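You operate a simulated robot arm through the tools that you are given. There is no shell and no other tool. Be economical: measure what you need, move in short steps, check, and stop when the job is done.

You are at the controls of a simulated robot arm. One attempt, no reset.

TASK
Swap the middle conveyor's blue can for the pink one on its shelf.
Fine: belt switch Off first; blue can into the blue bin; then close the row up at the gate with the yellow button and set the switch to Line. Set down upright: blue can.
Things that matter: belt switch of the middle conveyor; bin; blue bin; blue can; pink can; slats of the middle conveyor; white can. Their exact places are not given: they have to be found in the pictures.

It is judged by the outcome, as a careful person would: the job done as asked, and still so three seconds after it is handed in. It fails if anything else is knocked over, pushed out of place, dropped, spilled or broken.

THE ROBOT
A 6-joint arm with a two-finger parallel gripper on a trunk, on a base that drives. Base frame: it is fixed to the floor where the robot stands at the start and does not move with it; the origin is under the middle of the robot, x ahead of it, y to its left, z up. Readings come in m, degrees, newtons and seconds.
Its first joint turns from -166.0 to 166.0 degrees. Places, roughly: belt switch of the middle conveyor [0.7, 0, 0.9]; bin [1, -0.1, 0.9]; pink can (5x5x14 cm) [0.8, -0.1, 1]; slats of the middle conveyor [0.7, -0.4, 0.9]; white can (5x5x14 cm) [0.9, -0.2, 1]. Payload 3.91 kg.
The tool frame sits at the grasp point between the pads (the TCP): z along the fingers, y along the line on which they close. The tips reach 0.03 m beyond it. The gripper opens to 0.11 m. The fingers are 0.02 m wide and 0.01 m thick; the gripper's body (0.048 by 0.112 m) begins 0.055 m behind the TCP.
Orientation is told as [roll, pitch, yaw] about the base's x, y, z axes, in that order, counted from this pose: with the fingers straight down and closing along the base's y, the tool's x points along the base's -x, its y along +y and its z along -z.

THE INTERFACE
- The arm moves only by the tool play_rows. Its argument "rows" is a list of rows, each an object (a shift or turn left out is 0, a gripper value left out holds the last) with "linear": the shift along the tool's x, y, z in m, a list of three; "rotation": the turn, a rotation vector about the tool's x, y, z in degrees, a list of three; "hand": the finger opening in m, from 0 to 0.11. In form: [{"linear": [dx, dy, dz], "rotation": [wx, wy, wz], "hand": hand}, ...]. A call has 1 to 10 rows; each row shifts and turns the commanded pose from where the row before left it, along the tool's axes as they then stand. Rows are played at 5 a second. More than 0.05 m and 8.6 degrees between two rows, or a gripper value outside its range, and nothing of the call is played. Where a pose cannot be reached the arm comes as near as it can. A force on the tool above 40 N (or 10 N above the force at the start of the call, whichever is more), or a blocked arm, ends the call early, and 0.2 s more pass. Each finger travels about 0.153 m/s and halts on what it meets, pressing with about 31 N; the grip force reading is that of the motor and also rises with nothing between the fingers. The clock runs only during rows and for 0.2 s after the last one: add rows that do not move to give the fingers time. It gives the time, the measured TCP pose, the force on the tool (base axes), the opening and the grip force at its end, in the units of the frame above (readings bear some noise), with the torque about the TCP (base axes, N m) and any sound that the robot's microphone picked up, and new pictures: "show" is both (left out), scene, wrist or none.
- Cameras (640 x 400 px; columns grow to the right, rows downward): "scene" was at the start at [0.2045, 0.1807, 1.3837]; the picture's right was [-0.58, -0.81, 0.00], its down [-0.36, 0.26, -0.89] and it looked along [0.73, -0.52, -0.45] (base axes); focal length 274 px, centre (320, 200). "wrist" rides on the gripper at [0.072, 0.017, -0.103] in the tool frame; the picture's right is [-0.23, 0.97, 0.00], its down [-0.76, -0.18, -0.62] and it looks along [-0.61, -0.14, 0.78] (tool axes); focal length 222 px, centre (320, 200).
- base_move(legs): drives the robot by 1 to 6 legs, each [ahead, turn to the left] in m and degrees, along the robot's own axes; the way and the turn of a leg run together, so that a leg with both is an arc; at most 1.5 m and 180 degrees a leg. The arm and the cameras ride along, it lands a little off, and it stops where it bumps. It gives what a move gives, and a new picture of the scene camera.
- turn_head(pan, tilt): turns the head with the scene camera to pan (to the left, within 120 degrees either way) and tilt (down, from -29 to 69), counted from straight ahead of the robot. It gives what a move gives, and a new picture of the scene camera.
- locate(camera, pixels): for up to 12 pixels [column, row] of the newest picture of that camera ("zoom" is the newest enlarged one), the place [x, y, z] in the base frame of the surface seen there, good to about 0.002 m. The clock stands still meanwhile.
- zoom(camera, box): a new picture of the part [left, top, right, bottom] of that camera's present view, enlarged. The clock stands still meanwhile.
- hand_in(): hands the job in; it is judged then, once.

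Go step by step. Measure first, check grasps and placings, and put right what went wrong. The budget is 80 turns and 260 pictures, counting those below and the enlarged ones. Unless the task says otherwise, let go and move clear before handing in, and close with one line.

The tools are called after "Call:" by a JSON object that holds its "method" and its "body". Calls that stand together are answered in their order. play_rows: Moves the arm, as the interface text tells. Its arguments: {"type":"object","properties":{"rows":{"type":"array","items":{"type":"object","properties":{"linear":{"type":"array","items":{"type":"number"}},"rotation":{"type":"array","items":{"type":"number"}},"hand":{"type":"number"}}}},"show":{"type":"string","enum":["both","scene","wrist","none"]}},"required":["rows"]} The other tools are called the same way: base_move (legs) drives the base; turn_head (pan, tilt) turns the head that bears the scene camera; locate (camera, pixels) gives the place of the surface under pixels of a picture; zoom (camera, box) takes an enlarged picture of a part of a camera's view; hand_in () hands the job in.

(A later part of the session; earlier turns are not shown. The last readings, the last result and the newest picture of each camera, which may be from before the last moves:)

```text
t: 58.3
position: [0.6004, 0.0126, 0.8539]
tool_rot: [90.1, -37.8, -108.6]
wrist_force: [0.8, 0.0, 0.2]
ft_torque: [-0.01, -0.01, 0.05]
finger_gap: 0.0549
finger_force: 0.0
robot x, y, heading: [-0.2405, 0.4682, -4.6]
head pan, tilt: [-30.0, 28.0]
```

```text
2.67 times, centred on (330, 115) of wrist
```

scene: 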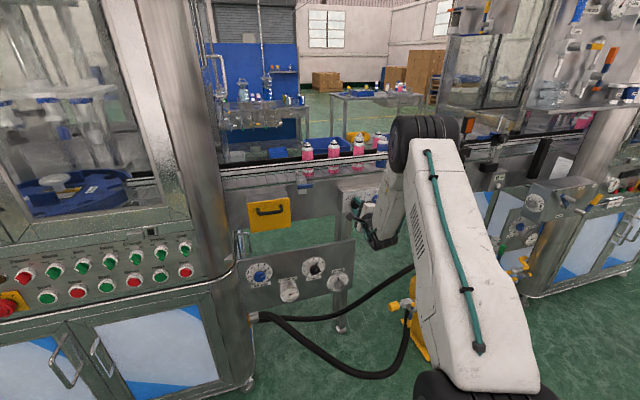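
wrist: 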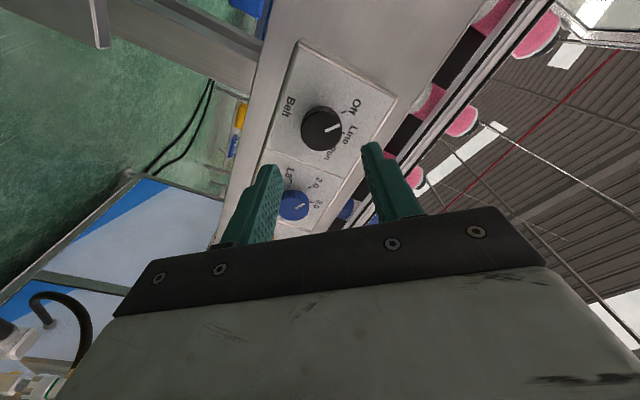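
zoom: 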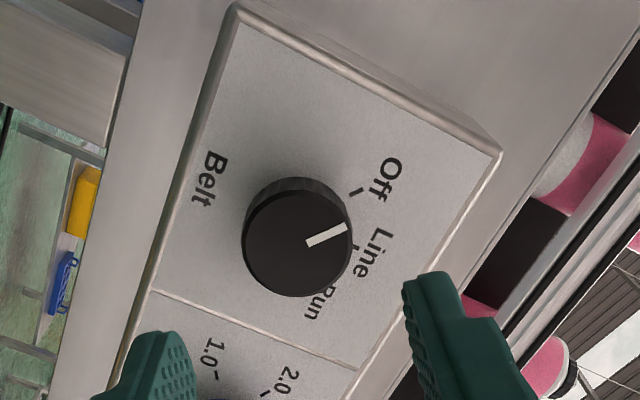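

Determine the pointer direction in 3D from its two ends.

Call:
{"method": "locate", "body": {"camera": "zoom", "pixels": [[309, 243], [343, 229], [296, 245], [357, 192], [355, 246], [333, 288], [320, 210], [280, 280]]}}

Call:
{"method": "zoom", "body": {"camera": "scene", "box": [300, 160, 420, 235]}}

```text
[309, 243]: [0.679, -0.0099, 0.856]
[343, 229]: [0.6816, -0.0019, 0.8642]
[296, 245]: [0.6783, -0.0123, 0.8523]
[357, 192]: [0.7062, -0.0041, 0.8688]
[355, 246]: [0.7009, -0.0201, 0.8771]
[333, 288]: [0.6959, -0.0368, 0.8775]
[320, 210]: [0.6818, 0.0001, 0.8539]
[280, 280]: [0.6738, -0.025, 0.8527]
```

```text
5.33 times, centred on (360, 198) of scene
```

zoom: 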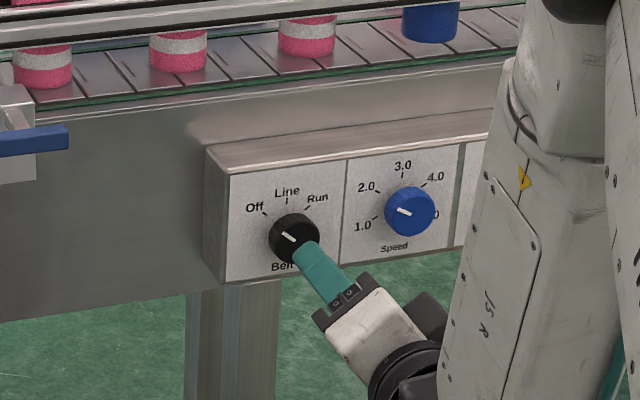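

Call:
{"method": "zoom", "body": {"camera": "scene", "box": [342, 192, 366, 207]}}

Call:
{"method": "zoom", "body": {"camera": "wrist", "box": [294, 90, 358, 160]}}

```text
16.00 times, centred on (354, 200) of scene
```

zoom: 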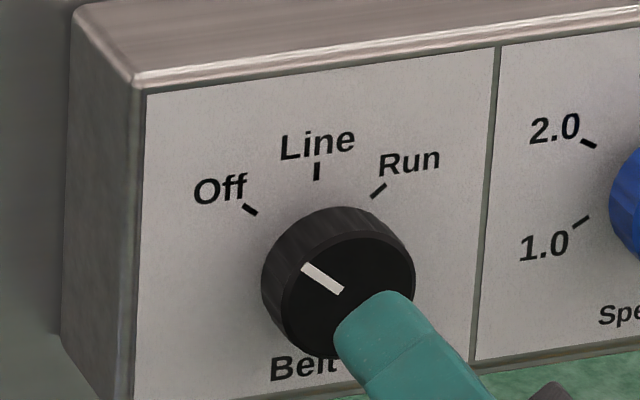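

```text
5.71 times, centred on (326, 125) of wrist
```

zoom: 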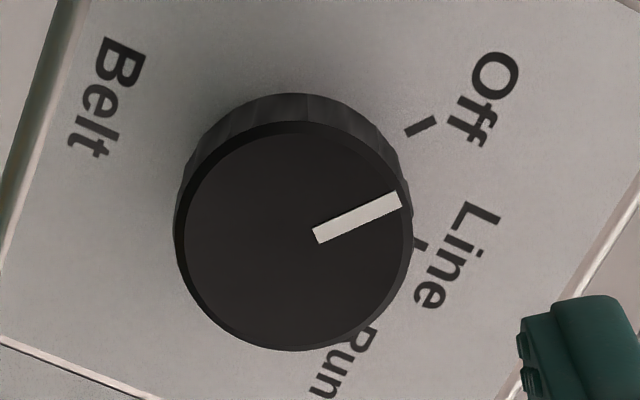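

The pointer is parallel to the Off tick in both views: switch is Off. Now retreat, rise, and bring the tool back to pointing down.

Call:
{"method": "play_rows", "body": {"rows": [{"linear": [0, 0, -0.04], "hand": 0.08}, {"linear": [-0.0277, 0.0355, 0]}, {"linear": [-0.0277, 0.0355, 0]}, {"linear": [-0.0277, 0.0355, 0]}, {"linear": [-0.0277, 0.0355, 0]}, {"linear": [-0.0277, 0.0355, 0]}, {"linear": [-0.0277, 0.0355, 0]}, {"linear": [-0.0277, 0.0355, 0]}, {"linear": [-0.0277, 0.0355, 0]}], "show": "none"}}

Call:
{"method": "play_rows", "body": {"rows": [{"rotation": [6.7, 5.24, 0]}, {"rotation": [6.7, 5.24, 0]}, {"rotation": [6.7, 5.24, 0]}, {"rotation": [6.7, 5.24, 0]}, {"rotation": [6.7, 5.24, 0]}, {"rotation": [6.7, 5.24, 0]}, {"rotation": [6.7, 5.24, 0]}, {"rotation": [6.7, 5.24, 0]}, {"rotation": [6.7, 5.24, 0]}, {"rotation": [6.7, 5.24, 0]}], "show": "none"}}

Call:
{"method": "play_rows", "body": {"rows": [{"rotation": [3.5, 2.7, 0]}, {"rotation": [0, 0, -8.5]}, {"rotation": [0, 0, -8.5]}, {"rotation": [0, 0, -8.5]}, {"rotation": [0, 0, -8.5]}, {"rotation": [0, 0, -8.5]}, {"rotation": [0, 0, -8.5]}, {}], "show": "both"}}

```text
t: 60.3
position: [0.5617, 0.0232, 1.2125]
tool_rot: [90.0, -37.7, -108.5]
wrist_force: [0.6, 0.2, -0.2]
ft_torque: [0.0, -0.04, 0.01]
finger_gap: 0.0801
finger_force: 0.0
robot x, y, heading: [-0.24, 0.4668, -4.6]
head pan, tilt: [-30.0, 28.0]
```

```text
t: 62.5
position: [0.5613, 0.0251, 1.2137]
tool_rot: [4.0, -2.9, -70.6]
wrist_force: [-0.5, 0.2, 0.6]
ft_torque: [0.0, -0.01, 0.0]
finger_gap: 0.0799
finger_force: 0.1
robot x, y, heading: [-0.2399, 0.4691, -5.0]
head pan, tilt: [-30.0, 28.0]
```

```text
t: 64.3
position: [0.5628, 0.0243, 1.2141]
tool_rot: [0.2, -0.7, -19.3]
wrist_force: [0.0, -0.4, -0.6]
ft_torque: [-0.02, -0.05, -0.02]
finger_gap: 0.08
finger_force: 0.1
robot x, y, heading: [-0.238, 0.4648, -4.8]
head pan, tilt: [-30.0, 28.0]
```

scene: 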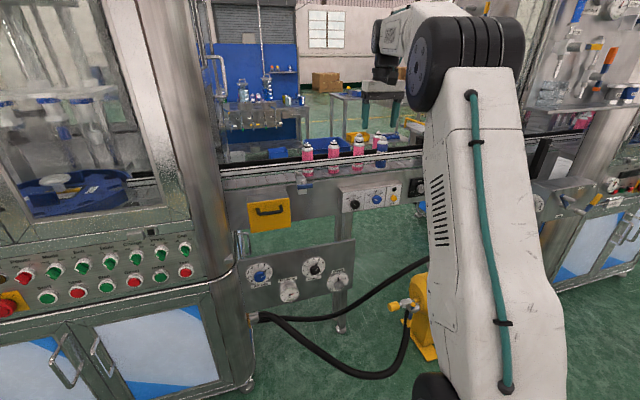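
wrist: 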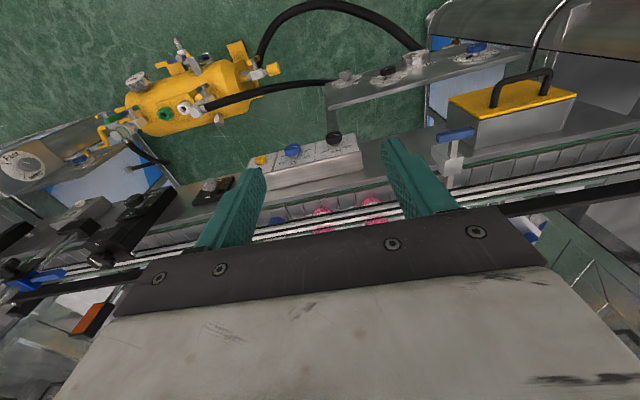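

Tool is down again (yaw −19). Now find where the base can stand: locate tank, hose, and bin.

Call:
{"method": "locate", "body": {"camera": "wrist", "pixels": [[200, 95], [255, 80], [150, 130], [180, 45], [275, 70], [265, 40], [340, 5], [300, 95], [240, 50], [170, 62], [135, 85], [210, 60]]}}

Call:
{"method": "turn_head", "body": {"pan": -15, "tilt": 65}}

Call:
{"method": "locate", "body": {"camera": "scene", "pixels": [[270, 345], [300, 330], [350, 300], [420, 270], [300, 390], [320, 350], [400, 300], [450, 250], [260, 300], [350, 200], [420, 200], [500, 300]]}}

```text
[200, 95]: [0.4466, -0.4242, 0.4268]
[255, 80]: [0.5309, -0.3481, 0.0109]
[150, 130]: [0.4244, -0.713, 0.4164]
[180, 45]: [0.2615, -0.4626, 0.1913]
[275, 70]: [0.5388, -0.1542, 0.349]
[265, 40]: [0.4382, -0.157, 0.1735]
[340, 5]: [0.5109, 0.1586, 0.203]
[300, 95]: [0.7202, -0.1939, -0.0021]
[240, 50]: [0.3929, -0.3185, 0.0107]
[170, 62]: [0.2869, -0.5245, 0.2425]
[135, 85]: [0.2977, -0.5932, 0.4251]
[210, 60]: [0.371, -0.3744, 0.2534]
```

```text
t: 65.3
position: [0.5628, 0.0261, 1.2139]
tool_rot: [0.2, -0.7, -19.5]
wrist_force: [-0.4, 0.1, -1.0]
ft_torque: [-0.02, 0.0, -0.01]
finger_gap: 0.0803
finger_force: 0.1
robot x, y, heading: [-0.2398, 0.4647, -4.7]
head pan, tilt: [-15.0, 65.0]
```

scene: 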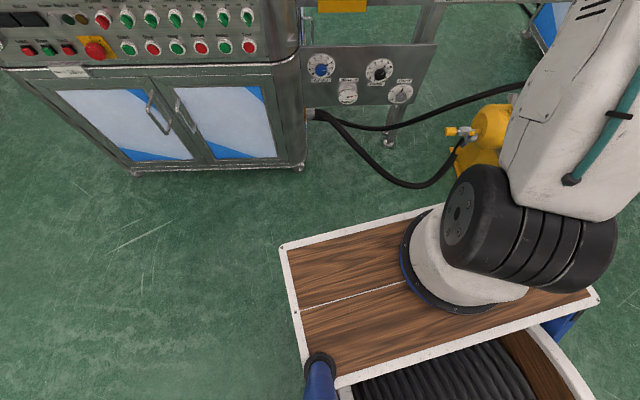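

```text
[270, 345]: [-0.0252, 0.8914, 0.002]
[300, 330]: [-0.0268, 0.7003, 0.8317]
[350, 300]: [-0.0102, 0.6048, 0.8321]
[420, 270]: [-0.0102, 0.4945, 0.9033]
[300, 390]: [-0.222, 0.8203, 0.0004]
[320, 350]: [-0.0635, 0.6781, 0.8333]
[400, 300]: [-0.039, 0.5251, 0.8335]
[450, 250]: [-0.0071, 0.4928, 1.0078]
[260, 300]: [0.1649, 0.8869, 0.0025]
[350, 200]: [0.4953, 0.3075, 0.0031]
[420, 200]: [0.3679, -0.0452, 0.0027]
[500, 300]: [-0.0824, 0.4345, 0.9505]
```

The robot's deck (z≈0.83) is visible; locate its front edge corners and arm base to know the footprint.

Call:
{"method": "locate", "body": {"camera": "scene", "pixels": [[285, 247], [360, 228], [430, 211], [596, 298], [298, 305], [405, 285], [470, 300], [410, 240], [525, 290], [335, 378], [440, 155], [460, 240]]}}

Call:
{"method": "turn_head", "body": {"pan": -40, "tilt": 25}}

```text
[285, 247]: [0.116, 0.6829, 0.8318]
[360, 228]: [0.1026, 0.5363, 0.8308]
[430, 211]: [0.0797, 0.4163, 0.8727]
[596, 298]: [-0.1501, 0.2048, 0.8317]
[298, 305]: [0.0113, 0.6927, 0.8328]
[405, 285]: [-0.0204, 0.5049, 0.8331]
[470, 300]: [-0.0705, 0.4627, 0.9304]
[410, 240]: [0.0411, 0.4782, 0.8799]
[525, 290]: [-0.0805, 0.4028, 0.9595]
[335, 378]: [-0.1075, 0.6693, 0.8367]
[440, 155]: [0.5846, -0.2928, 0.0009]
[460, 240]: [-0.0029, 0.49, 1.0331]
```

```text
t: 66.4
position: [0.5612, 0.0263, 1.2135]
tool_rot: [0.3, -0.7, -19.5]
wrist_force: [0.0, 0.6, 0.1]
ft_torque: [0.02, 0.0, 0.01]
finger_gap: 0.08
finger_force: 0.0
robot x, y, heading: [-0.2418, 0.4675, -4.6]
head pan, tilt: [-40.0, 25.0]
```

scene: 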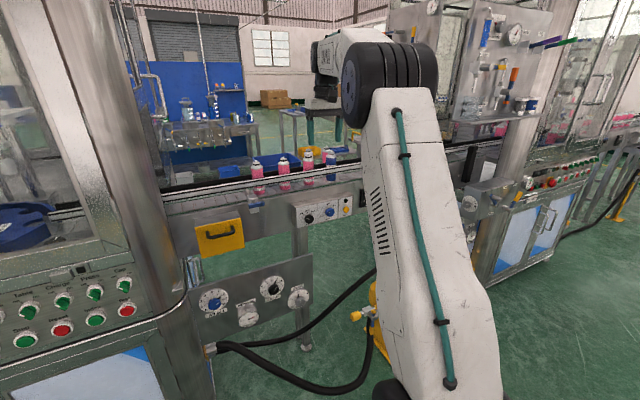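

The arm axis sits ~0.2 m ahead of the base centre, so the original base pose suits the cans and bin. Retract the arm a bit and drive back there via the rear.

Call:
{"method": "play_rows", "body": {"rows": [{"linear": [0.03, 0.035, 0]}, {"linear": [0.03, 0.035, 0]}, {"linear": [0.03, 0.035, 0]}, {"linear": [0.03, 0.035, 0]}, {"linear": [0, 0.035, -0.03]}, {"linear": [0, 0.035, -0.03]}], "show": "none"}}

Call:
{"method": "base_move", "body": {"legs": [[-0.3, 0], [0, -55], [0.57, 0], [0, 59.6]]}}

```text
t: 67.8
position: [0.52, 0.2644, 1.2724]
tool_rot: [0.2, -0.6, -19.6]
wrist_force: [-0.2, -0.5, 0.8]
ft_torque: [0.0, -0.01, -0.02]
finger_gap: 0.0801
finger_force: 0.1
robot x, y, heading: [-0.242, 0.4657, -4.5]
head pan, tilt: [-40.0, 25.0]
```

```text
t: 77.8
position: [0.5214, -0.1385, 1.2726]
tool_rot: [0.1, -0.7, -14.5]
wrist_force: [0.3, 0.0, -0.5]
ft_torque: [0.03, -0.02, 0.02]
finger_gap: 0.0798
finger_force: 0.0
robot x, y, heading: [-0.2532, -0.0065, 0.4]
head pan, tilt: [-40.0, 25.0]
```

scene: 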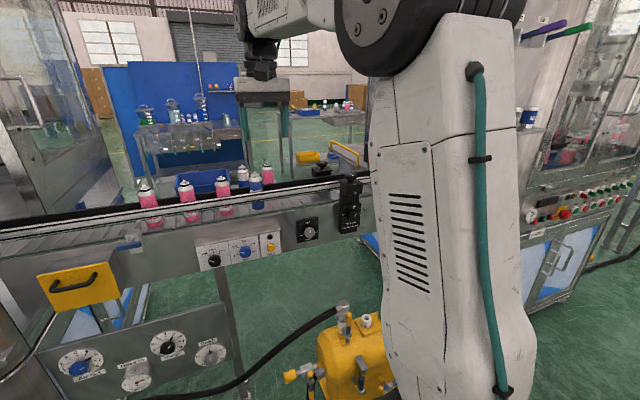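

On the original line. Drive forward 0.25 m to the starting place and look down at the work.

Call:
{"method": "base_move", "body": {"legs": [[0.25, -0.4]]}}

Call:
{"method": "turn_head", "body": {"pan": -25, "tilt": 25}}

Call:
{"method": "play_rows", "body": {"rows": [{}], "show": "wrist"}}

```text
t: 79.7
position: [0.7725, -0.1463, 1.2729]
tool_rot: [0.2, -0.7, -15.1]
wrist_force: [0.3, -0.3, 0.4]
ft_torque: [0.02, 0.03, 0.01]
finger_gap: 0.0801
finger_force: 0.2
robot x, y, heading: [0.0001, -0.0019, -0.0]
head pan, tilt: [-40.0, 25.0]
```

scene: 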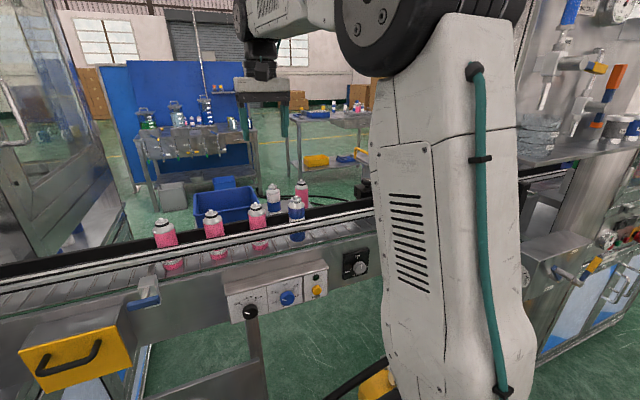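

```text
t: 80.4
position: [0.7714, -0.147, 1.2718]
tool_rot: [0.3, -0.8, -15.1]
wrist_force: [-0.8, 0.0, -0.2]
ft_torque: [0.0, 0.01, 0.0]
finger_gap: 0.0801
finger_force: 0.1
robot x, y, heading: [0.0007, -0.0026, 0.0]
head pan, tilt: [-25.0, 25.0]
```

scene: 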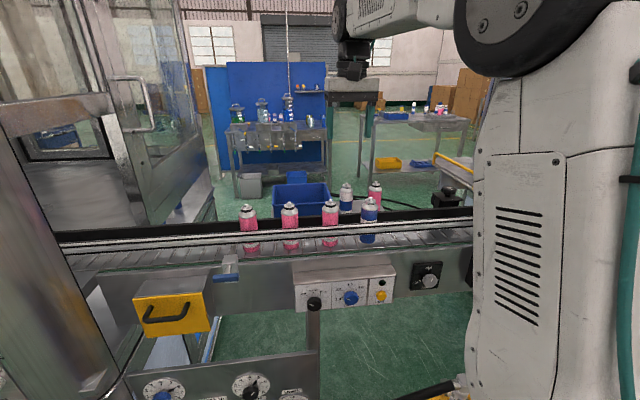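

```text
t: 80.8
position: [0.7723, -0.1455, 1.2726]
tool_rot: [0.2, -0.7, -15.1]
wrist_force: [-0.8, 0.1, -0.4]
ft_torque: [0.01, 0.01, 0.0]
finger_gap: 0.0802
finger_force: 0.0
robot x, y, heading: [0.0035, -0.0047, -0.1]
head pan, tilt: [-25.0, 25.0]
```

wrist: 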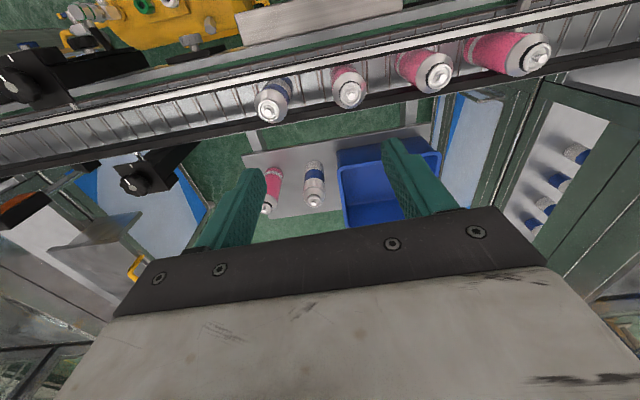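

Excellent overview: bin at (375,185), shelf cans at (267,205) pink and (314,200). Locate everything from here.

Call:
{"method": "zoom", "body": {"camera": "wrist", "box": [230, 40, 450, 230]}}

Call:
{"method": "locate", "body": {"camera": "wrist", "pixels": [[271, 110], [348, 93], [440, 75], [539, 55], [267, 208], [314, 203], [338, 168], [435, 152], [346, 226], [375, 212], [385, 180], [350, 195]]}}

Call:
{"method": "locate", "body": {"camera": "wrist", "pixels": [[280, 170], [310, 130], [250, 115], [310, 110], [300, 72], [255, 130], [290, 155], [240, 155], [400, 60], [330, 68], [400, 95], [230, 100]]}}

```text
2.11 times, centred on (340, 135) of wrist
```

zoom: 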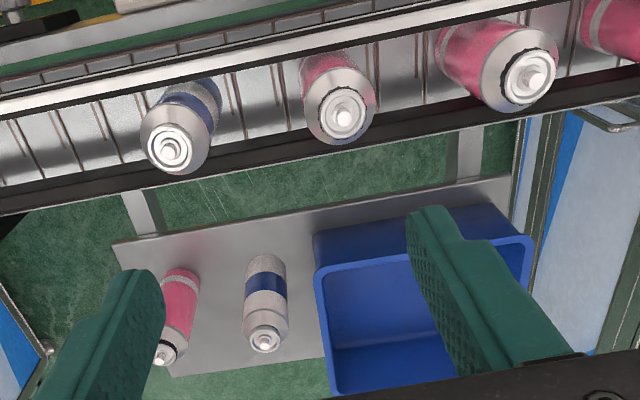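

```text
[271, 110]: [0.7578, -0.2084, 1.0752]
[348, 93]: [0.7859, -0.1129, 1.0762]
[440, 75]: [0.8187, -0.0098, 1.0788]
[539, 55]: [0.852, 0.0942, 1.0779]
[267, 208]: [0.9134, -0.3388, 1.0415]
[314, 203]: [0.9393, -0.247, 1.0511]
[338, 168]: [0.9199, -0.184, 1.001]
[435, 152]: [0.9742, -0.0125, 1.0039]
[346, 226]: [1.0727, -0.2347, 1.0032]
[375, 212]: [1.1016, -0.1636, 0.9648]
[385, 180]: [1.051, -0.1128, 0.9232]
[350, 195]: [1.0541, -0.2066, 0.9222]
```

```text
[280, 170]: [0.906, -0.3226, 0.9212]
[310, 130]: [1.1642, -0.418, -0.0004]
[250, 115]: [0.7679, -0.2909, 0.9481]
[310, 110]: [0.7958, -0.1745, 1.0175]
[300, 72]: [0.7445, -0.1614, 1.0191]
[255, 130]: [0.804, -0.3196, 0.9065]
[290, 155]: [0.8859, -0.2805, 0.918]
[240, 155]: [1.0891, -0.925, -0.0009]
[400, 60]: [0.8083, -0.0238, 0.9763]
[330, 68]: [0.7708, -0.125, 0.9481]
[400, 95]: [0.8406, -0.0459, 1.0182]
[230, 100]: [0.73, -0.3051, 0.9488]
```

Belt z≈0.949, blue can axis ≈(0.757,−0.208), top 1.077; bin centre ≈(1.023,−0.124), floor 0.9225, rim 1.003. Move above the blue can with fingers closing along the belt.

Call:
{"method": "play_rows", "body": {"rows": [{"rotation": [0, 0.7, 2.5]}, {"linear": [-0.0018, -0.032, 0]}, {"linear": [-0.0018, -0.032, 0]}, {"linear": [0, 0, 0.04]}, {"linear": [0, 0, 0.04]}, {"linear": [0, 0, 0.04]}, {}]}}

```text
t: 82.4
position: [0.7575, -0.2078, 1.1509]
tool_rot: [0.3, 0.0, -17.5]
wrist_force: [0.1, 0.6, 0.5]
ft_torque: [-0.04, -0.02, 0.02]
finger_gap: 0.0798
finger_force: 0.0
robot x, y, heading: [0.0018, -0.0031, -0.4]
head pan, tilt: [-25.0, 25.0]
```

scene: 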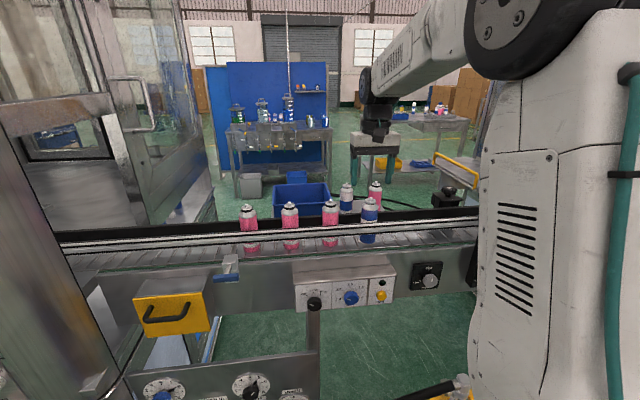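
wrist: 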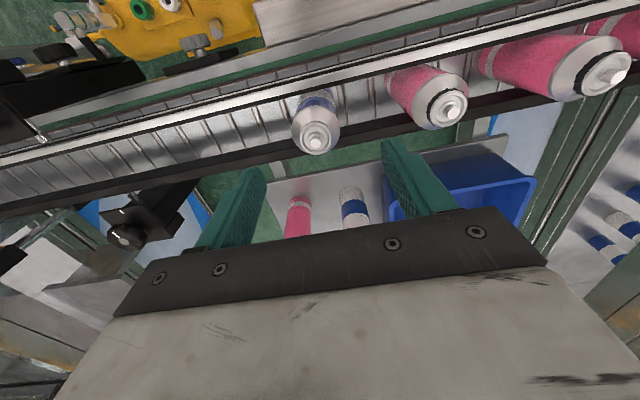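

Call:
{"method": "locate", "body": {"camera": "wrist", "pixels": [[316, 142], [449, 107], [316, 132], [316, 152], [300, 142], [332, 142], [612, 73]]}}

```text
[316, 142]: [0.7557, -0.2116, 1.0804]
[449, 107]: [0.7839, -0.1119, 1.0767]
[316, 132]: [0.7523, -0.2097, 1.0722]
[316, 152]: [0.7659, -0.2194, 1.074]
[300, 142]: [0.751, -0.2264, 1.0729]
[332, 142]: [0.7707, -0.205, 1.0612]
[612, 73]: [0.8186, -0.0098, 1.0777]
```

Blue axis ≈(0.756,−0.211). Descend to grasp height z≈1.032.

Call:
{"method": "play_rows", "body": {"rows": [{"linear": [0.001, -0.003, 0.03]}, {"linear": [0, 0, 0.03]}, {"linear": [0, 0, 0.03]}, {"linear": [0, 0, 0.029]}, {}]}}

```text
t: 83.6
position: [0.755, -0.2098, 1.0288]
tool_rot: [0.2, 0.0, -17.6]
wrist_force: [-0.1, -1.1, 0.6]
ft_torque: [0.02, -0.03, 0.0]
finger_gap: 0.08
finger_force: 0.1
robot x, y, heading: [-0.0, -0.001, -0.2]
head pan, tilt: [-25.0, 25.0]
```

scene: 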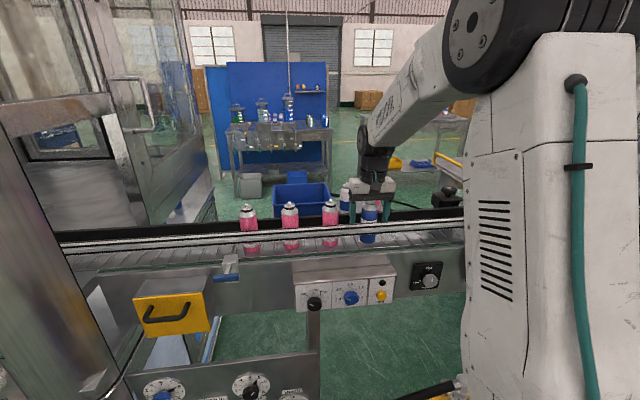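
wrist: 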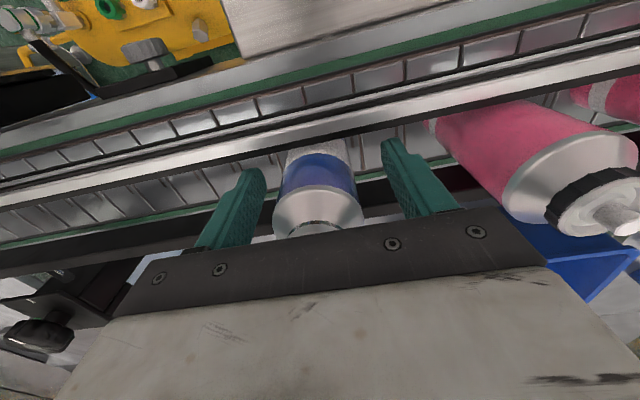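

The can sits centred between the fingers. Close.

Call:
{"method": "play_rows", "body": {"rows": [{"hand": 0.06}, {"hand": 0.045}, {"hand": 0.04}, {}, {}], "show": "none"}}

Call:
{"method": "play_rows", "body": {"rows": [{"linear": [0, 0, -0.02]}, {"linear": [0, 0, -0.03]}, {"linear": [0, 0, -0.04]}, {"linear": [0, 0, -0.04]}, {}]}}

```text
t: 84.8
position: [0.755, -0.2098, 1.031]
tool_rot: [0.1, 0.0, -17.6]
wrist_force: [0.5, -0.7, 0.5]
ft_torque: [0.0, -0.01, 0.04]
finger_gap: 0.0434
finger_force: 30.6
robot x, y, heading: [0.001, -0.0072, -0.6]
head pan, tilt: [-25.0, 25.0]
```

```text
t: 86.0
position: [0.7565, -0.2119, 1.1624]
tool_rot: [0.3, 0.1, -17.6]
wrist_force: [0.3, 0.4, -0.2]
ft_torque: [0.03, 0.01, 0.04]
finger_gap: 0.0437
finger_force: 31.3
robot x, y, heading: [0.0036, -0.0041, -0.2]
head pan, tilt: [-25.0, 25.0]
```

scene: 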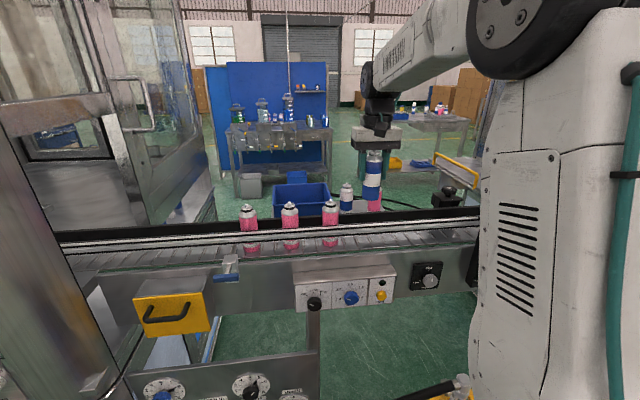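
wrist: 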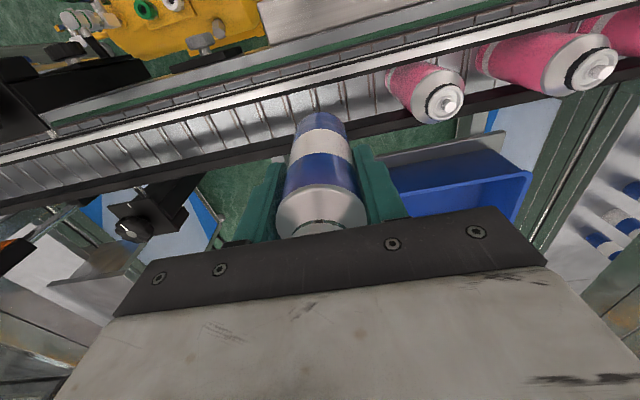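

Holding the blue can (gap 0.0437, 31 N). Raise a little and carry it over the bin.

Call:
{"method": "play_rows", "body": {"rows": [{"linear": [0, 0, -0.03]}, {"linear": [-0.0325, 0.0235, 0]}, {"linear": [-0.0325, 0.0235, 0]}, {"linear": [-0.0325, 0.0235, 0]}, {"linear": [-0.0325, 0.0235, 0]}, {"linear": [-0.0325, 0.0235, 0]}, {"linear": [-0.0325, 0.0235, 0]}, {"linear": [-0.0325, 0.0235, 0]}, {}]}}

```text
t: 88.0
position: [1.0094, -0.1205, 1.1875]
tool_rot: [0.2, 0.2, -17.6]
wrist_force: [0.2, -0.5, -0.3]
ft_torque: [-0.01, 0.02, -0.02]
finger_gap: 0.0436
finger_force: 30.8
out of reach, approached as far as the arm can: row 8
robot x, y, heading: [0.0003, -0.0002, -0.3]
head pan, tilt: [-25.0, 25.0]
```

scene: 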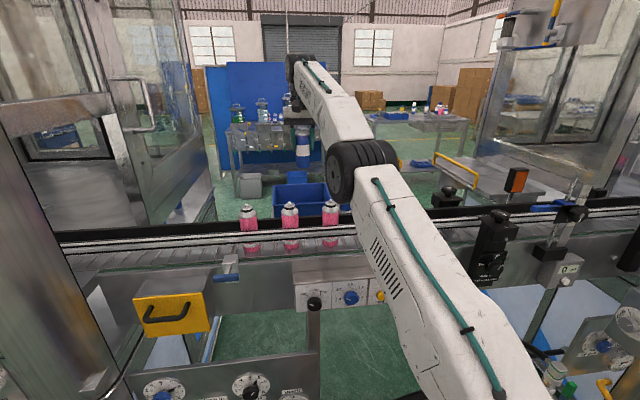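
wrist: 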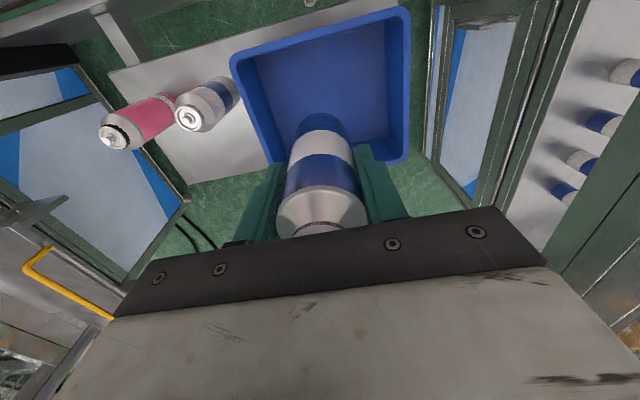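

At the reach edge (1.009,−0.12). Measure the bin again for its true centre.

Call:
{"method": "locate", "body": {"camera": "wrist", "pixels": [[232, 58], [402, 12], [405, 158], [275, 158], [300, 140], [385, 130], [260, 65], [388, 35], [330, 80], [280, 110], [186, 117], [113, 135]]}}

```text
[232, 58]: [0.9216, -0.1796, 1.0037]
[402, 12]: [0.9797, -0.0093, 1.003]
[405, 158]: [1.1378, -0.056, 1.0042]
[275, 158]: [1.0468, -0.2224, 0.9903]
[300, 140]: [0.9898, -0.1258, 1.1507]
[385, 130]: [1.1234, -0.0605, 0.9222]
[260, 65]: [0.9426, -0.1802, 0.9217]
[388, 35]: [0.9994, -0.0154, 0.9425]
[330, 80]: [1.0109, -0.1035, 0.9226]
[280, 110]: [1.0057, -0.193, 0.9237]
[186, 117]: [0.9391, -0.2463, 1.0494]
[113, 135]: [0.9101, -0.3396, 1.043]
```

Bin centre (1.03,−0.118), floor 0.922: the can is 2 cm near of centre with ample clearance. Lower in steps.

Call:
{"method": "play_rows", "body": {"rows": [{"linear": [0, 0, 0.04]}, {"linear": [0, 0, 0.04]}, {"linear": [0, 0, 0.04]}, {"linear": [0, 0, 0.03]}, {}]}}

```text
t: 89.2
position: [1.0113, -0.1207, 1.0373]
tool_rot: [0.2, 0.0, -17.6]
wrist_force: [-0.7, -0.7, -0.8]
ft_torque: [0.02, -0.04, 0.04]
finger_gap: 0.0437
finger_force: 31.6
robot x, y, heading: [0.0006, -0.002, -0.1]
head pan, tilt: [-25.0, 25.0]
```

scene: 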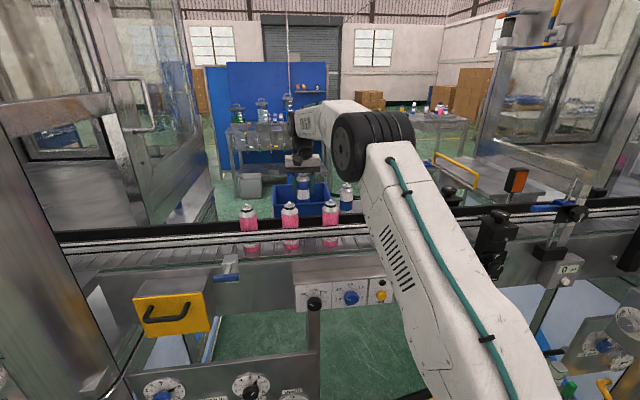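
wrist: 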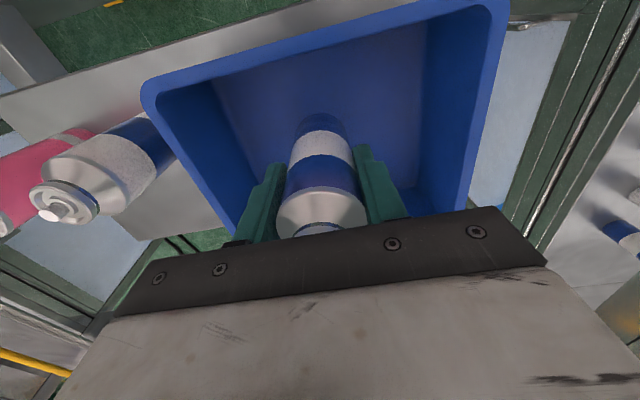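

Call:
{"method": "locate", "body": {"camera": "scene", "pixels": [[350, 180], [335, 150], [318, 135], [380, 190], [315, 160]]}}

Call:
{"method": "play_rows", "body": {"rows": [{"linear": [0, 0, 0.015]}, {"linear": [0, 0, 0.01]}, {"linear": [0, 0, 0.004]}, {}], "show": "none"}}

```text
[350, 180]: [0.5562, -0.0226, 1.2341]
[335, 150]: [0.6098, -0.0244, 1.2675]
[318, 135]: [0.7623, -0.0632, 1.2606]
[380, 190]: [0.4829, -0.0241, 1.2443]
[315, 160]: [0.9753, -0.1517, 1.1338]
```

```text
t: 90.2
position: [1.0089, -0.1205, 1.0093]
tool_rot: [0.3, 0.0, -17.6]
wrist_force: [0.0, -0.1, -0.3]
ft_torque: [0.02, 0.0, 0.0]
finger_gap: 0.0437
finger_force: 31.1
robot x, y, heading: [0.0001, -0.004, -0.3]
head pan, tilt: [-25.0, 25.0]
```

Arm links are well above (z>1.13). Continue slowly to contact with the bin floor.

Call:
{"method": "play_rows", "body": {"rows": [{"linear": [0, 0, 0.003]}, {"linear": [0, 0, 0.002]}, {}], "show": "none"}}

```text
t: 91.0
position: [1.0104, -0.1201, 1.0041]
tool_rot: [0.2, 0.0, -17.6]
wrist_force: [-0.2, -0.8, 2.5]
ft_torque: [-0.09, 0.05, -0.02]
finger_gap: 0.0435
finger_force: 31.4
robot x, y, heading: [-0.0002, -0.0035, -0.5]
head pan, tilt: [-25.0, 25.0]
```

Contact just felt (2.5 N). Release.

Call:
{"method": "play_rows", "body": {"rows": [{"linear": [0, 0, 0.0005], "hand": 0.05}, {"hand": 0.065}, {"hand": 0.075}, {}], "show": "none"}}

Call:
{"method": "play_rows", "body": {"rows": [{"linear": [0, 0, -0.03]}, {"linear": [0, 0, -0.04]}, {"linear": [0, 0, -0.04]}, {"linear": [0, 0, -0.04]}, {"linear": [0.02, 0, -0.02]}, {}]}}

```text
t: 92.0
position: [1.011, -0.1204, 1.0035]
tool_rot: [0.2, 0.0, -17.6]
wrist_force: [-0.5, 0.4, 0.5]
ft_torque: [0.05, -0.02, 0.03]
finger_gap: 0.0749
finger_force: 0.1
robot x, y, heading: [-0.0019, -0.0028, -0.3]
head pan, tilt: [-25.0, 25.0]
```

```text
t: 93.4
position: [0.9912, -0.1143, 1.1748]
tool_rot: [0.2, 0.0, -17.6]
wrist_force: [-0.4, -0.8, 0.4]
ft_torque: [-0.02, 0.01, -0.02]
finger_gap: 0.075
finger_force: 0.0
robot x, y, heading: [-0.0003, -0.0045, 0.0]
head pan, tilt: [-25.0, 25.0]
```

scene: 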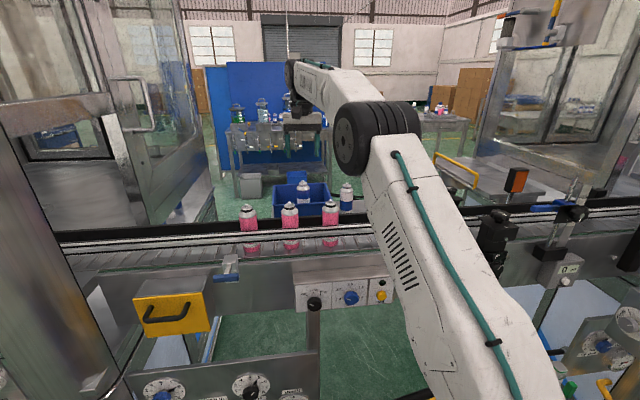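
wrist: 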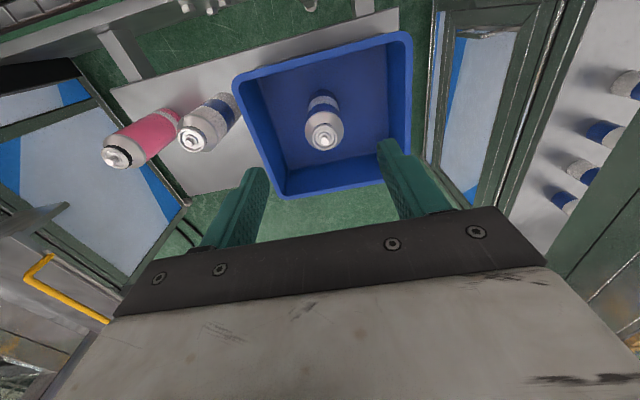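

Blue can stands upright in the bin. Now move above the shelf's pink can (nozzle at (118,158)).

Call:
{"method": "play_rows", "body": {"rows": [{"linear": [0.0023, -0.0477, 0]}, {"linear": [0.0023, -0.0477, 0]}, {"linear": [0.0023, -0.0477, 0]}, {"linear": [0.0023, -0.0477, 0]}, {"linear": [0.0023, -0.0477, 0]}, {}], "show": "wrist"}}

```text
t: 94.8
position: [0.9106, -0.3405, 1.1712]
tool_rot: [0.1, 0.0, -17.6]
wrist_force: [-0.1, 0.2, -0.7]
ft_torque: [-0.01, -0.04, 0.0]
finger_gap: 0.0751
finger_force: 0.0
robot x, y, heading: [0.0029, -0.0011, -0.2]
head pan, tilt: [-25.0, 25.0]
```

wrist: 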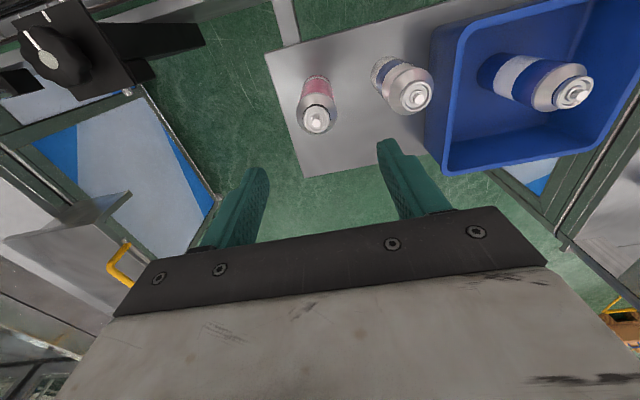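

Call:
{"method": "locate", "body": {"camera": "wrist", "pixels": [[317, 120], [317, 115], [414, 97], [310, 150], [340, 60], [572, 92], [303, 122], [332, 120]]}}

```text
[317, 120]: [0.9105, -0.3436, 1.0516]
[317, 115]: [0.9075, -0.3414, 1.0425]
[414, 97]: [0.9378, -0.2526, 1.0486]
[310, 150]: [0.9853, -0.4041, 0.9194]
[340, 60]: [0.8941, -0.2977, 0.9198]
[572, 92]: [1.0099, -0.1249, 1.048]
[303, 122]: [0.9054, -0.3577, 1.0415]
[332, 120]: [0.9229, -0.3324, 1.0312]
```

Pink axis ≈(0.910,−0.342), shelf z 0.9196. Descend to 1.003 and close.

Call:
{"method": "play_rows", "body": {"rows": [{"linear": [0, -0.0015, 0.04]}, {"linear": [0, 0, 0.04]}, {"linear": [0, 0, 0.04]}, {"linear": [0, 0, 0.03]}, {"linear": [0, 0, 0.018]}, {}], "show": "wrist"}}

```text
t: 96.2
position: [0.9092, -0.3408, 1.0047]
tool_rot: [0.3, 0.0, -17.6]
wrist_force: [0.6, -0.2, 0.4]
ft_torque: [0.0, -0.01, 0.02]
finger_gap: 0.0753
finger_force: 0.0
robot x, y, heading: [0.0012, -0.0043, -0.1]
head pan, tilt: [-25.0, 25.0]
```

wrist: 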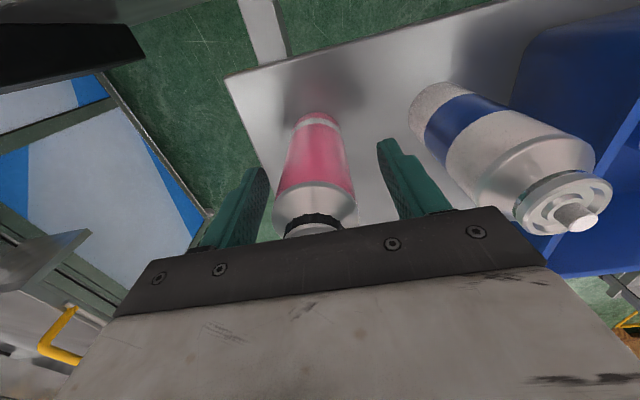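

Call:
{"method": "play_rows", "body": {"rows": [{"hand": 0.06}, {"hand": 0.045}, {"hand": 0.04}, {}, {}, {"linear": [0, 0, -0.02]}, {"linear": [0, 0, -0.04]}, {"linear": [0, 0, -0.05]}, {"linear": [0, 0, -0.05]}, {}]}}

```text
t: 98.4
position: [0.9101, -0.3413, 1.1674]
tool_rot: [0.1, 0.0, -17.7]
wrist_force: [0.9, -0.1, -0.7]
ft_torque: [-0.01, -0.01, 0.0]
finger_gap: 0.044
finger_force: 31.1
robot x, y, heading: [0.0021, -0.0019, -0.0]
head pan, tilt: [-25.0, 25.0]
```

scene: 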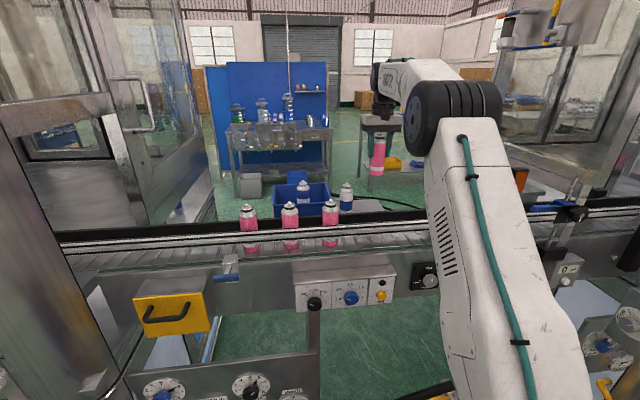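
wrist: 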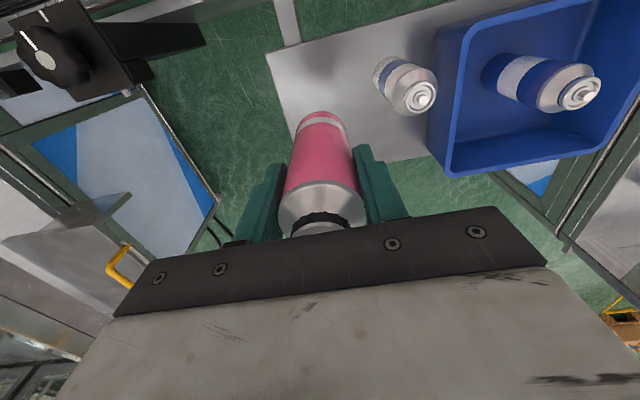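

Pink can held. Carry it over to the blue can's former place.

Call:
{"method": "play_rows", "body": {"rows": [{"linear": [0, 0, -0.015]}, {"linear": [0.0374, 0.0156, 0]}, {"linear": [0.0374, 0.0156, 0]}, {"linear": [0.0374, 0.0156, 0]}, {"linear": [0.0374, 0.0156, 0]}, {"linear": [0.0374, 0.0156, 0]}, {}], "show": "none"}}

Call:
{"method": "play_rows", "body": {"rows": [{"linear": [0, 0, 0.04]}, {"linear": [0, 0, 0.03]}, {}]}}

```text
t: 100.0
position: [0.7532, -0.2085, 1.1798]
tool_rot: [0.2, 0.0, -17.7]
wrist_force: [0.0, 0.7, 0.2]
ft_torque: [0.0, 0.01, -0.03]
finger_gap: 0.0437
finger_force: 31.4
robot x, y, heading: [-0.0013, -0.0039, 0.1]
head pan, tilt: [-25.0, 25.0]
```

```text
t: 100.8
position: [0.7525, -0.209, 1.1102]
tool_rot: [0.2, 0.0, -17.7]
wrist_force: [0.4, 0.4, -1.1]
ft_torque: [0.01, -0.03, -0.01]
finger_gap: 0.044
finger_force: 31.0
robot x, y, heading: [0.0011, -0.004, -0.1]
head pan, tilt: [-25.0, 25.0]
```

scene: 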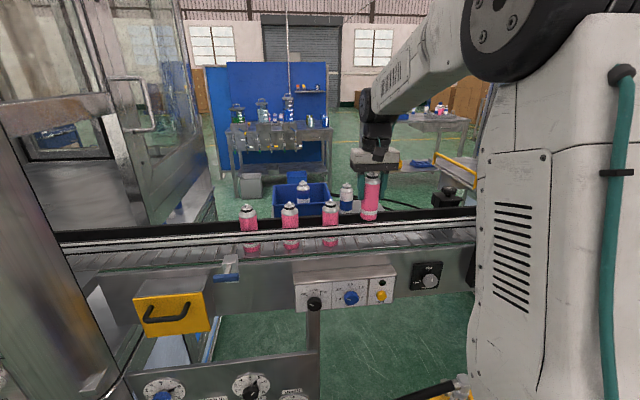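
wrist: 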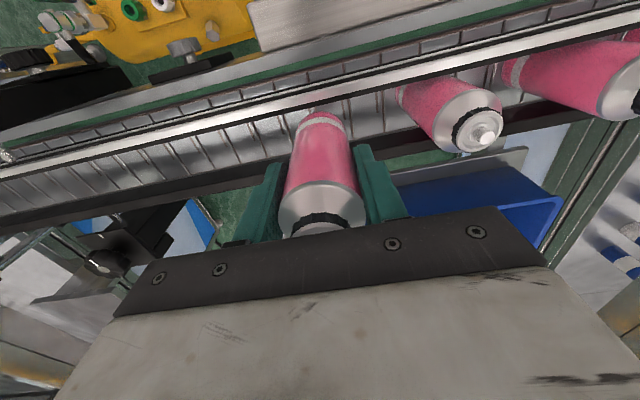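

Slightly adjust 2.5 mm outward to the row's centre line, then lower onto the belt.

Call:
{"method": "play_rows", "body": {"rows": [{"linear": [-0.0025, -0.001, 0.02]}, {"linear": [0, 0, 0.025]}, {"linear": [0, 0, 0.02]}, {"linear": [0, 0, 0.007]}, {}], "show": "wrist"}}

```text
t: 102.0
position: [0.7544, -0.2105, 1.0381]
tool_rot: [0.2, -0.1, -17.6]
wrist_force: [-0.3, -0.7, -0.7]
ft_torque: [0.0, 0.0, 0.02]
finger_gap: 0.0436
finger_force: 30.9
robot x, y, heading: [-0.0026, -0.0046, -0.3]
head pan, tilt: [-25.0, 25.0]
```

wrist: 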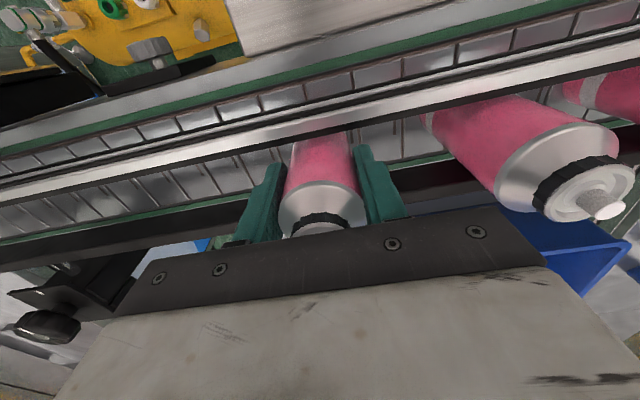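

Call:
{"method": "play_rows", "body": {"rows": [{"linear": [0, 0, 0.003]}, {"linear": [0, 0, 0.002]}, {}], "show": "none"}}

```text
t: 102.8
position: [0.7548, -0.2105, 1.0352]
tool_rot: [0.1, -0.2, -17.6]
wrist_force: [1.8, 2.2, 23.7]
ft_torque: [0.24, -0.12, 0.07]
finger_gap: 0.0437
finger_force: 31.2
robot x, y, heading: [-0.0021, -0.0041, -0.0]
head pan, tilt: [-25.0, 25.0]
```

Contact (24 N). Ease up 2 mm, then release and rise.

Call:
{"method": "play_rows", "body": {"rows": [{"linear": [0, 0, -0.0017]}, {"hand": 0.05}, {"hand": 0.065}, {"hand": 0.075}, {}, {"linear": [0, 0, -0.03]}, {"linear": [0, 0, -0.04]}, {"linear": [0, 0, -0.04]}, {"linear": [0, 0, -0.04]}, {}]}}

```text
t: 105.0
position: [0.7555, -0.2107, 1.1862]
tool_rot: [0.3, 0.0, -17.6]
wrist_force: [0.6, 0.7, -0.8]
ft_torque: [-0.04, 0.01, -0.01]
finger_gap: 0.0751
finger_force: 0.0
robot x, y, heading: [0.0037, -0.003, -0.2]
head pan, tilt: [-25.0, 25.0]
```

scene: 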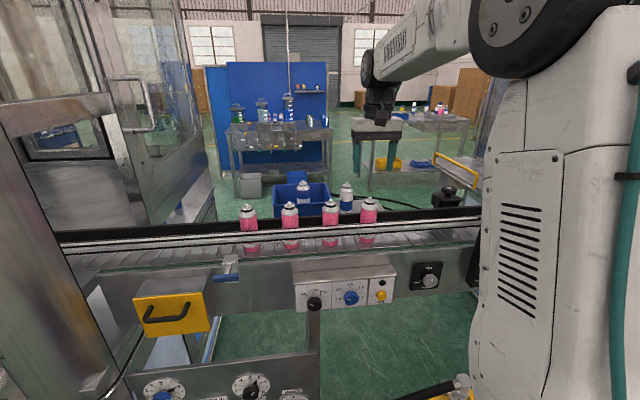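
wrist: 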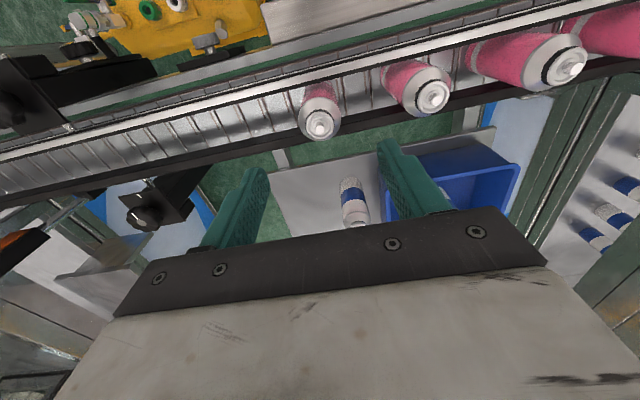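

Four pink cans now in row. Next the yellow Inch button: with fingers closed and tool down, I'll press it with the finger sides. Move clear of the belt and down in front of it.

Call:
{"method": "play_rows", "body": {"rows": [{"linear": [0.046, -0.0033, 0], "hand": 0.0}, {"linear": [0.046, -0.0033, 0]}, {"linear": [0.046, -0.0033, 0]}, {"linear": [0.046, -0.0033, 0]}, {"linear": [0, 0, 0.05]}, {"linear": [0, 0, 0.05]}, {"linear": [0, 0, 0.05]}, {"linear": [0, 0, 0.05]}, {}]}}

```text
t: 107.0
position: [0.5761, -0.1667, 0.9793]
tool_rot: [0.2, 0.0, -17.6]
wrist_force: [0.0, -0.4, -0.3]
ft_torque: [0.0, -0.02, 0.01]
finger_gap: 0.0
finger_force: 31.1
robot x, y, heading: [0.0017, -0.0034, -0.2]
head pan, tilt: [-25.0, 25.0]
```

scene: 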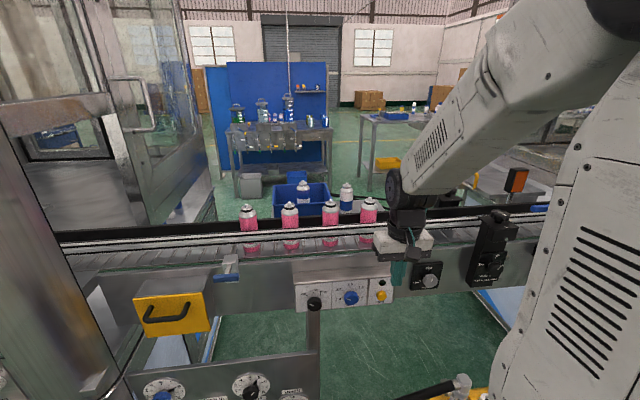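
wrist: 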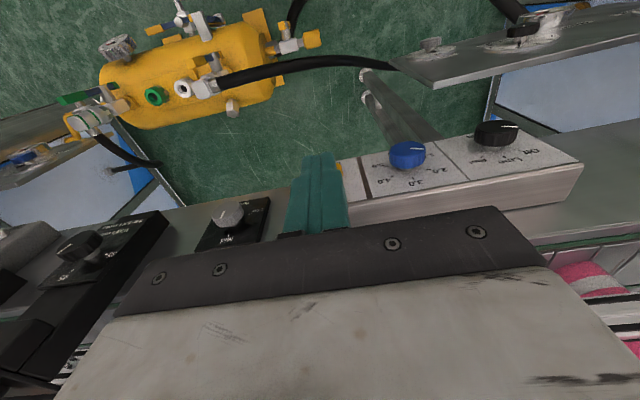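

Call:
{"method": "locate", "body": {"camera": "scene", "pixels": [[381, 297], [378, 297], [384, 297], [381, 293], [381, 301]]}}

Call:
{"method": "zoom", "body": {"camera": "scene", "box": [290, 250, 450, 330]}}

Call:
{"method": "play_rows", "body": {"rows": [{"linear": [0, 0, 0.04]}, {"linear": [0, 0, 0.04]}, {"linear": [0, 0, 0.028]}, {}]}}

```text
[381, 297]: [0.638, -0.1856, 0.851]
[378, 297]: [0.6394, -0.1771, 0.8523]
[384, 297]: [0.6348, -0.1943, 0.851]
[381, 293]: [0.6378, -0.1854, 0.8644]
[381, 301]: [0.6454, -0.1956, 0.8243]
```

```text
4.00 times, centred on (370, 290) of scene
```

zoom: 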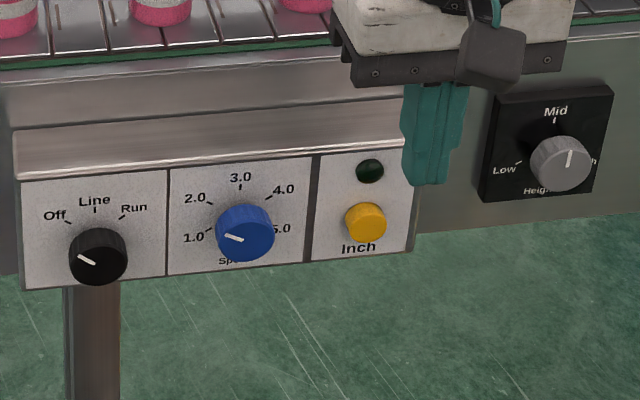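

```text
t: 108.0
position: [0.5768, -0.1662, 0.8745]
tool_rot: [0.2, 0.0, -17.7]
wrist_force: [0.7, -0.1, -0.2]
ft_torque: [0.05, 0.01, 0.0]
finger_gap: 0.0
finger_force: 31.2
robot x, y, heading: [0.0037, -0.0023, -0.3]
head pan, tilt: [-25.0, 25.0]
```

scene: 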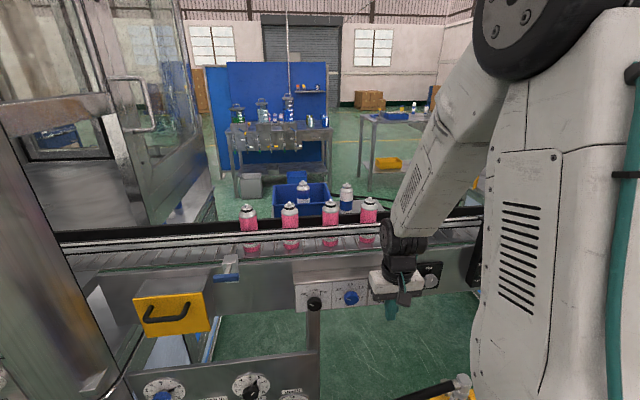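
wrist: 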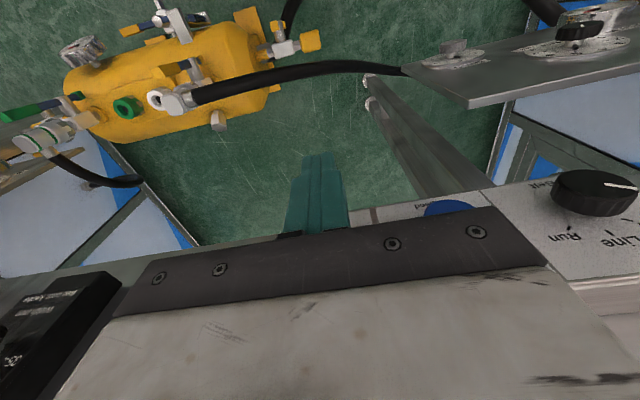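

Button centre (0.638,−0.186,0.852). Approach to ~5 mm before contact.

Call:
{"method": "play_rows", "body": {"rows": [{"linear": [-0.025, 0, 0.003]}, {"linear": [-0.022, 0, 0]}, {}], "show": "scene"}}

Call:
{"method": "zoom", "body": {"camera": "scene", "box": [200, 180, 460, 330]}}

```text
t: 108.8
position: [0.6221, -0.1816, 0.8716]
tool_rot: [0.2, 0.0, -17.6]
wrist_force: [-0.2, -0.4, 0.0]
ft_torque: [0.0, 0.03, 0.03]
finger_gap: 0.0001
finger_force: 30.9
robot x, y, heading: [-0.0034, -0.004, -0.3]
head pan, tilt: [-25.0, 25.0]
```

scene: 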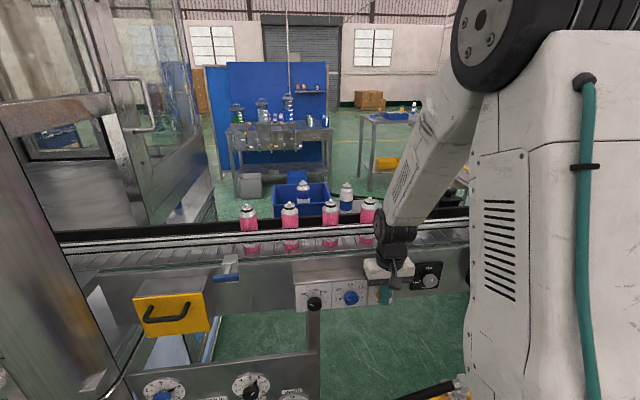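

```text
2.46 times, centred on (330, 255) of scene
```

zoom: 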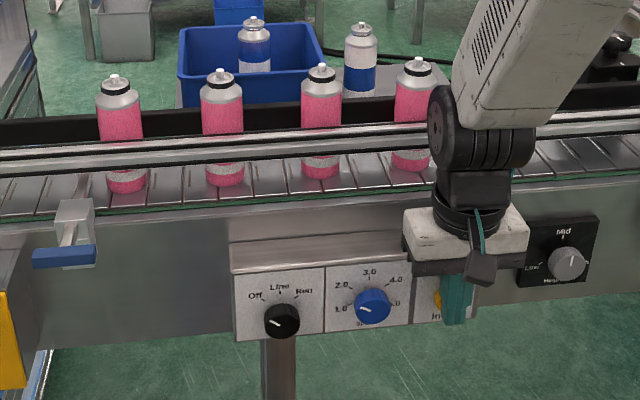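

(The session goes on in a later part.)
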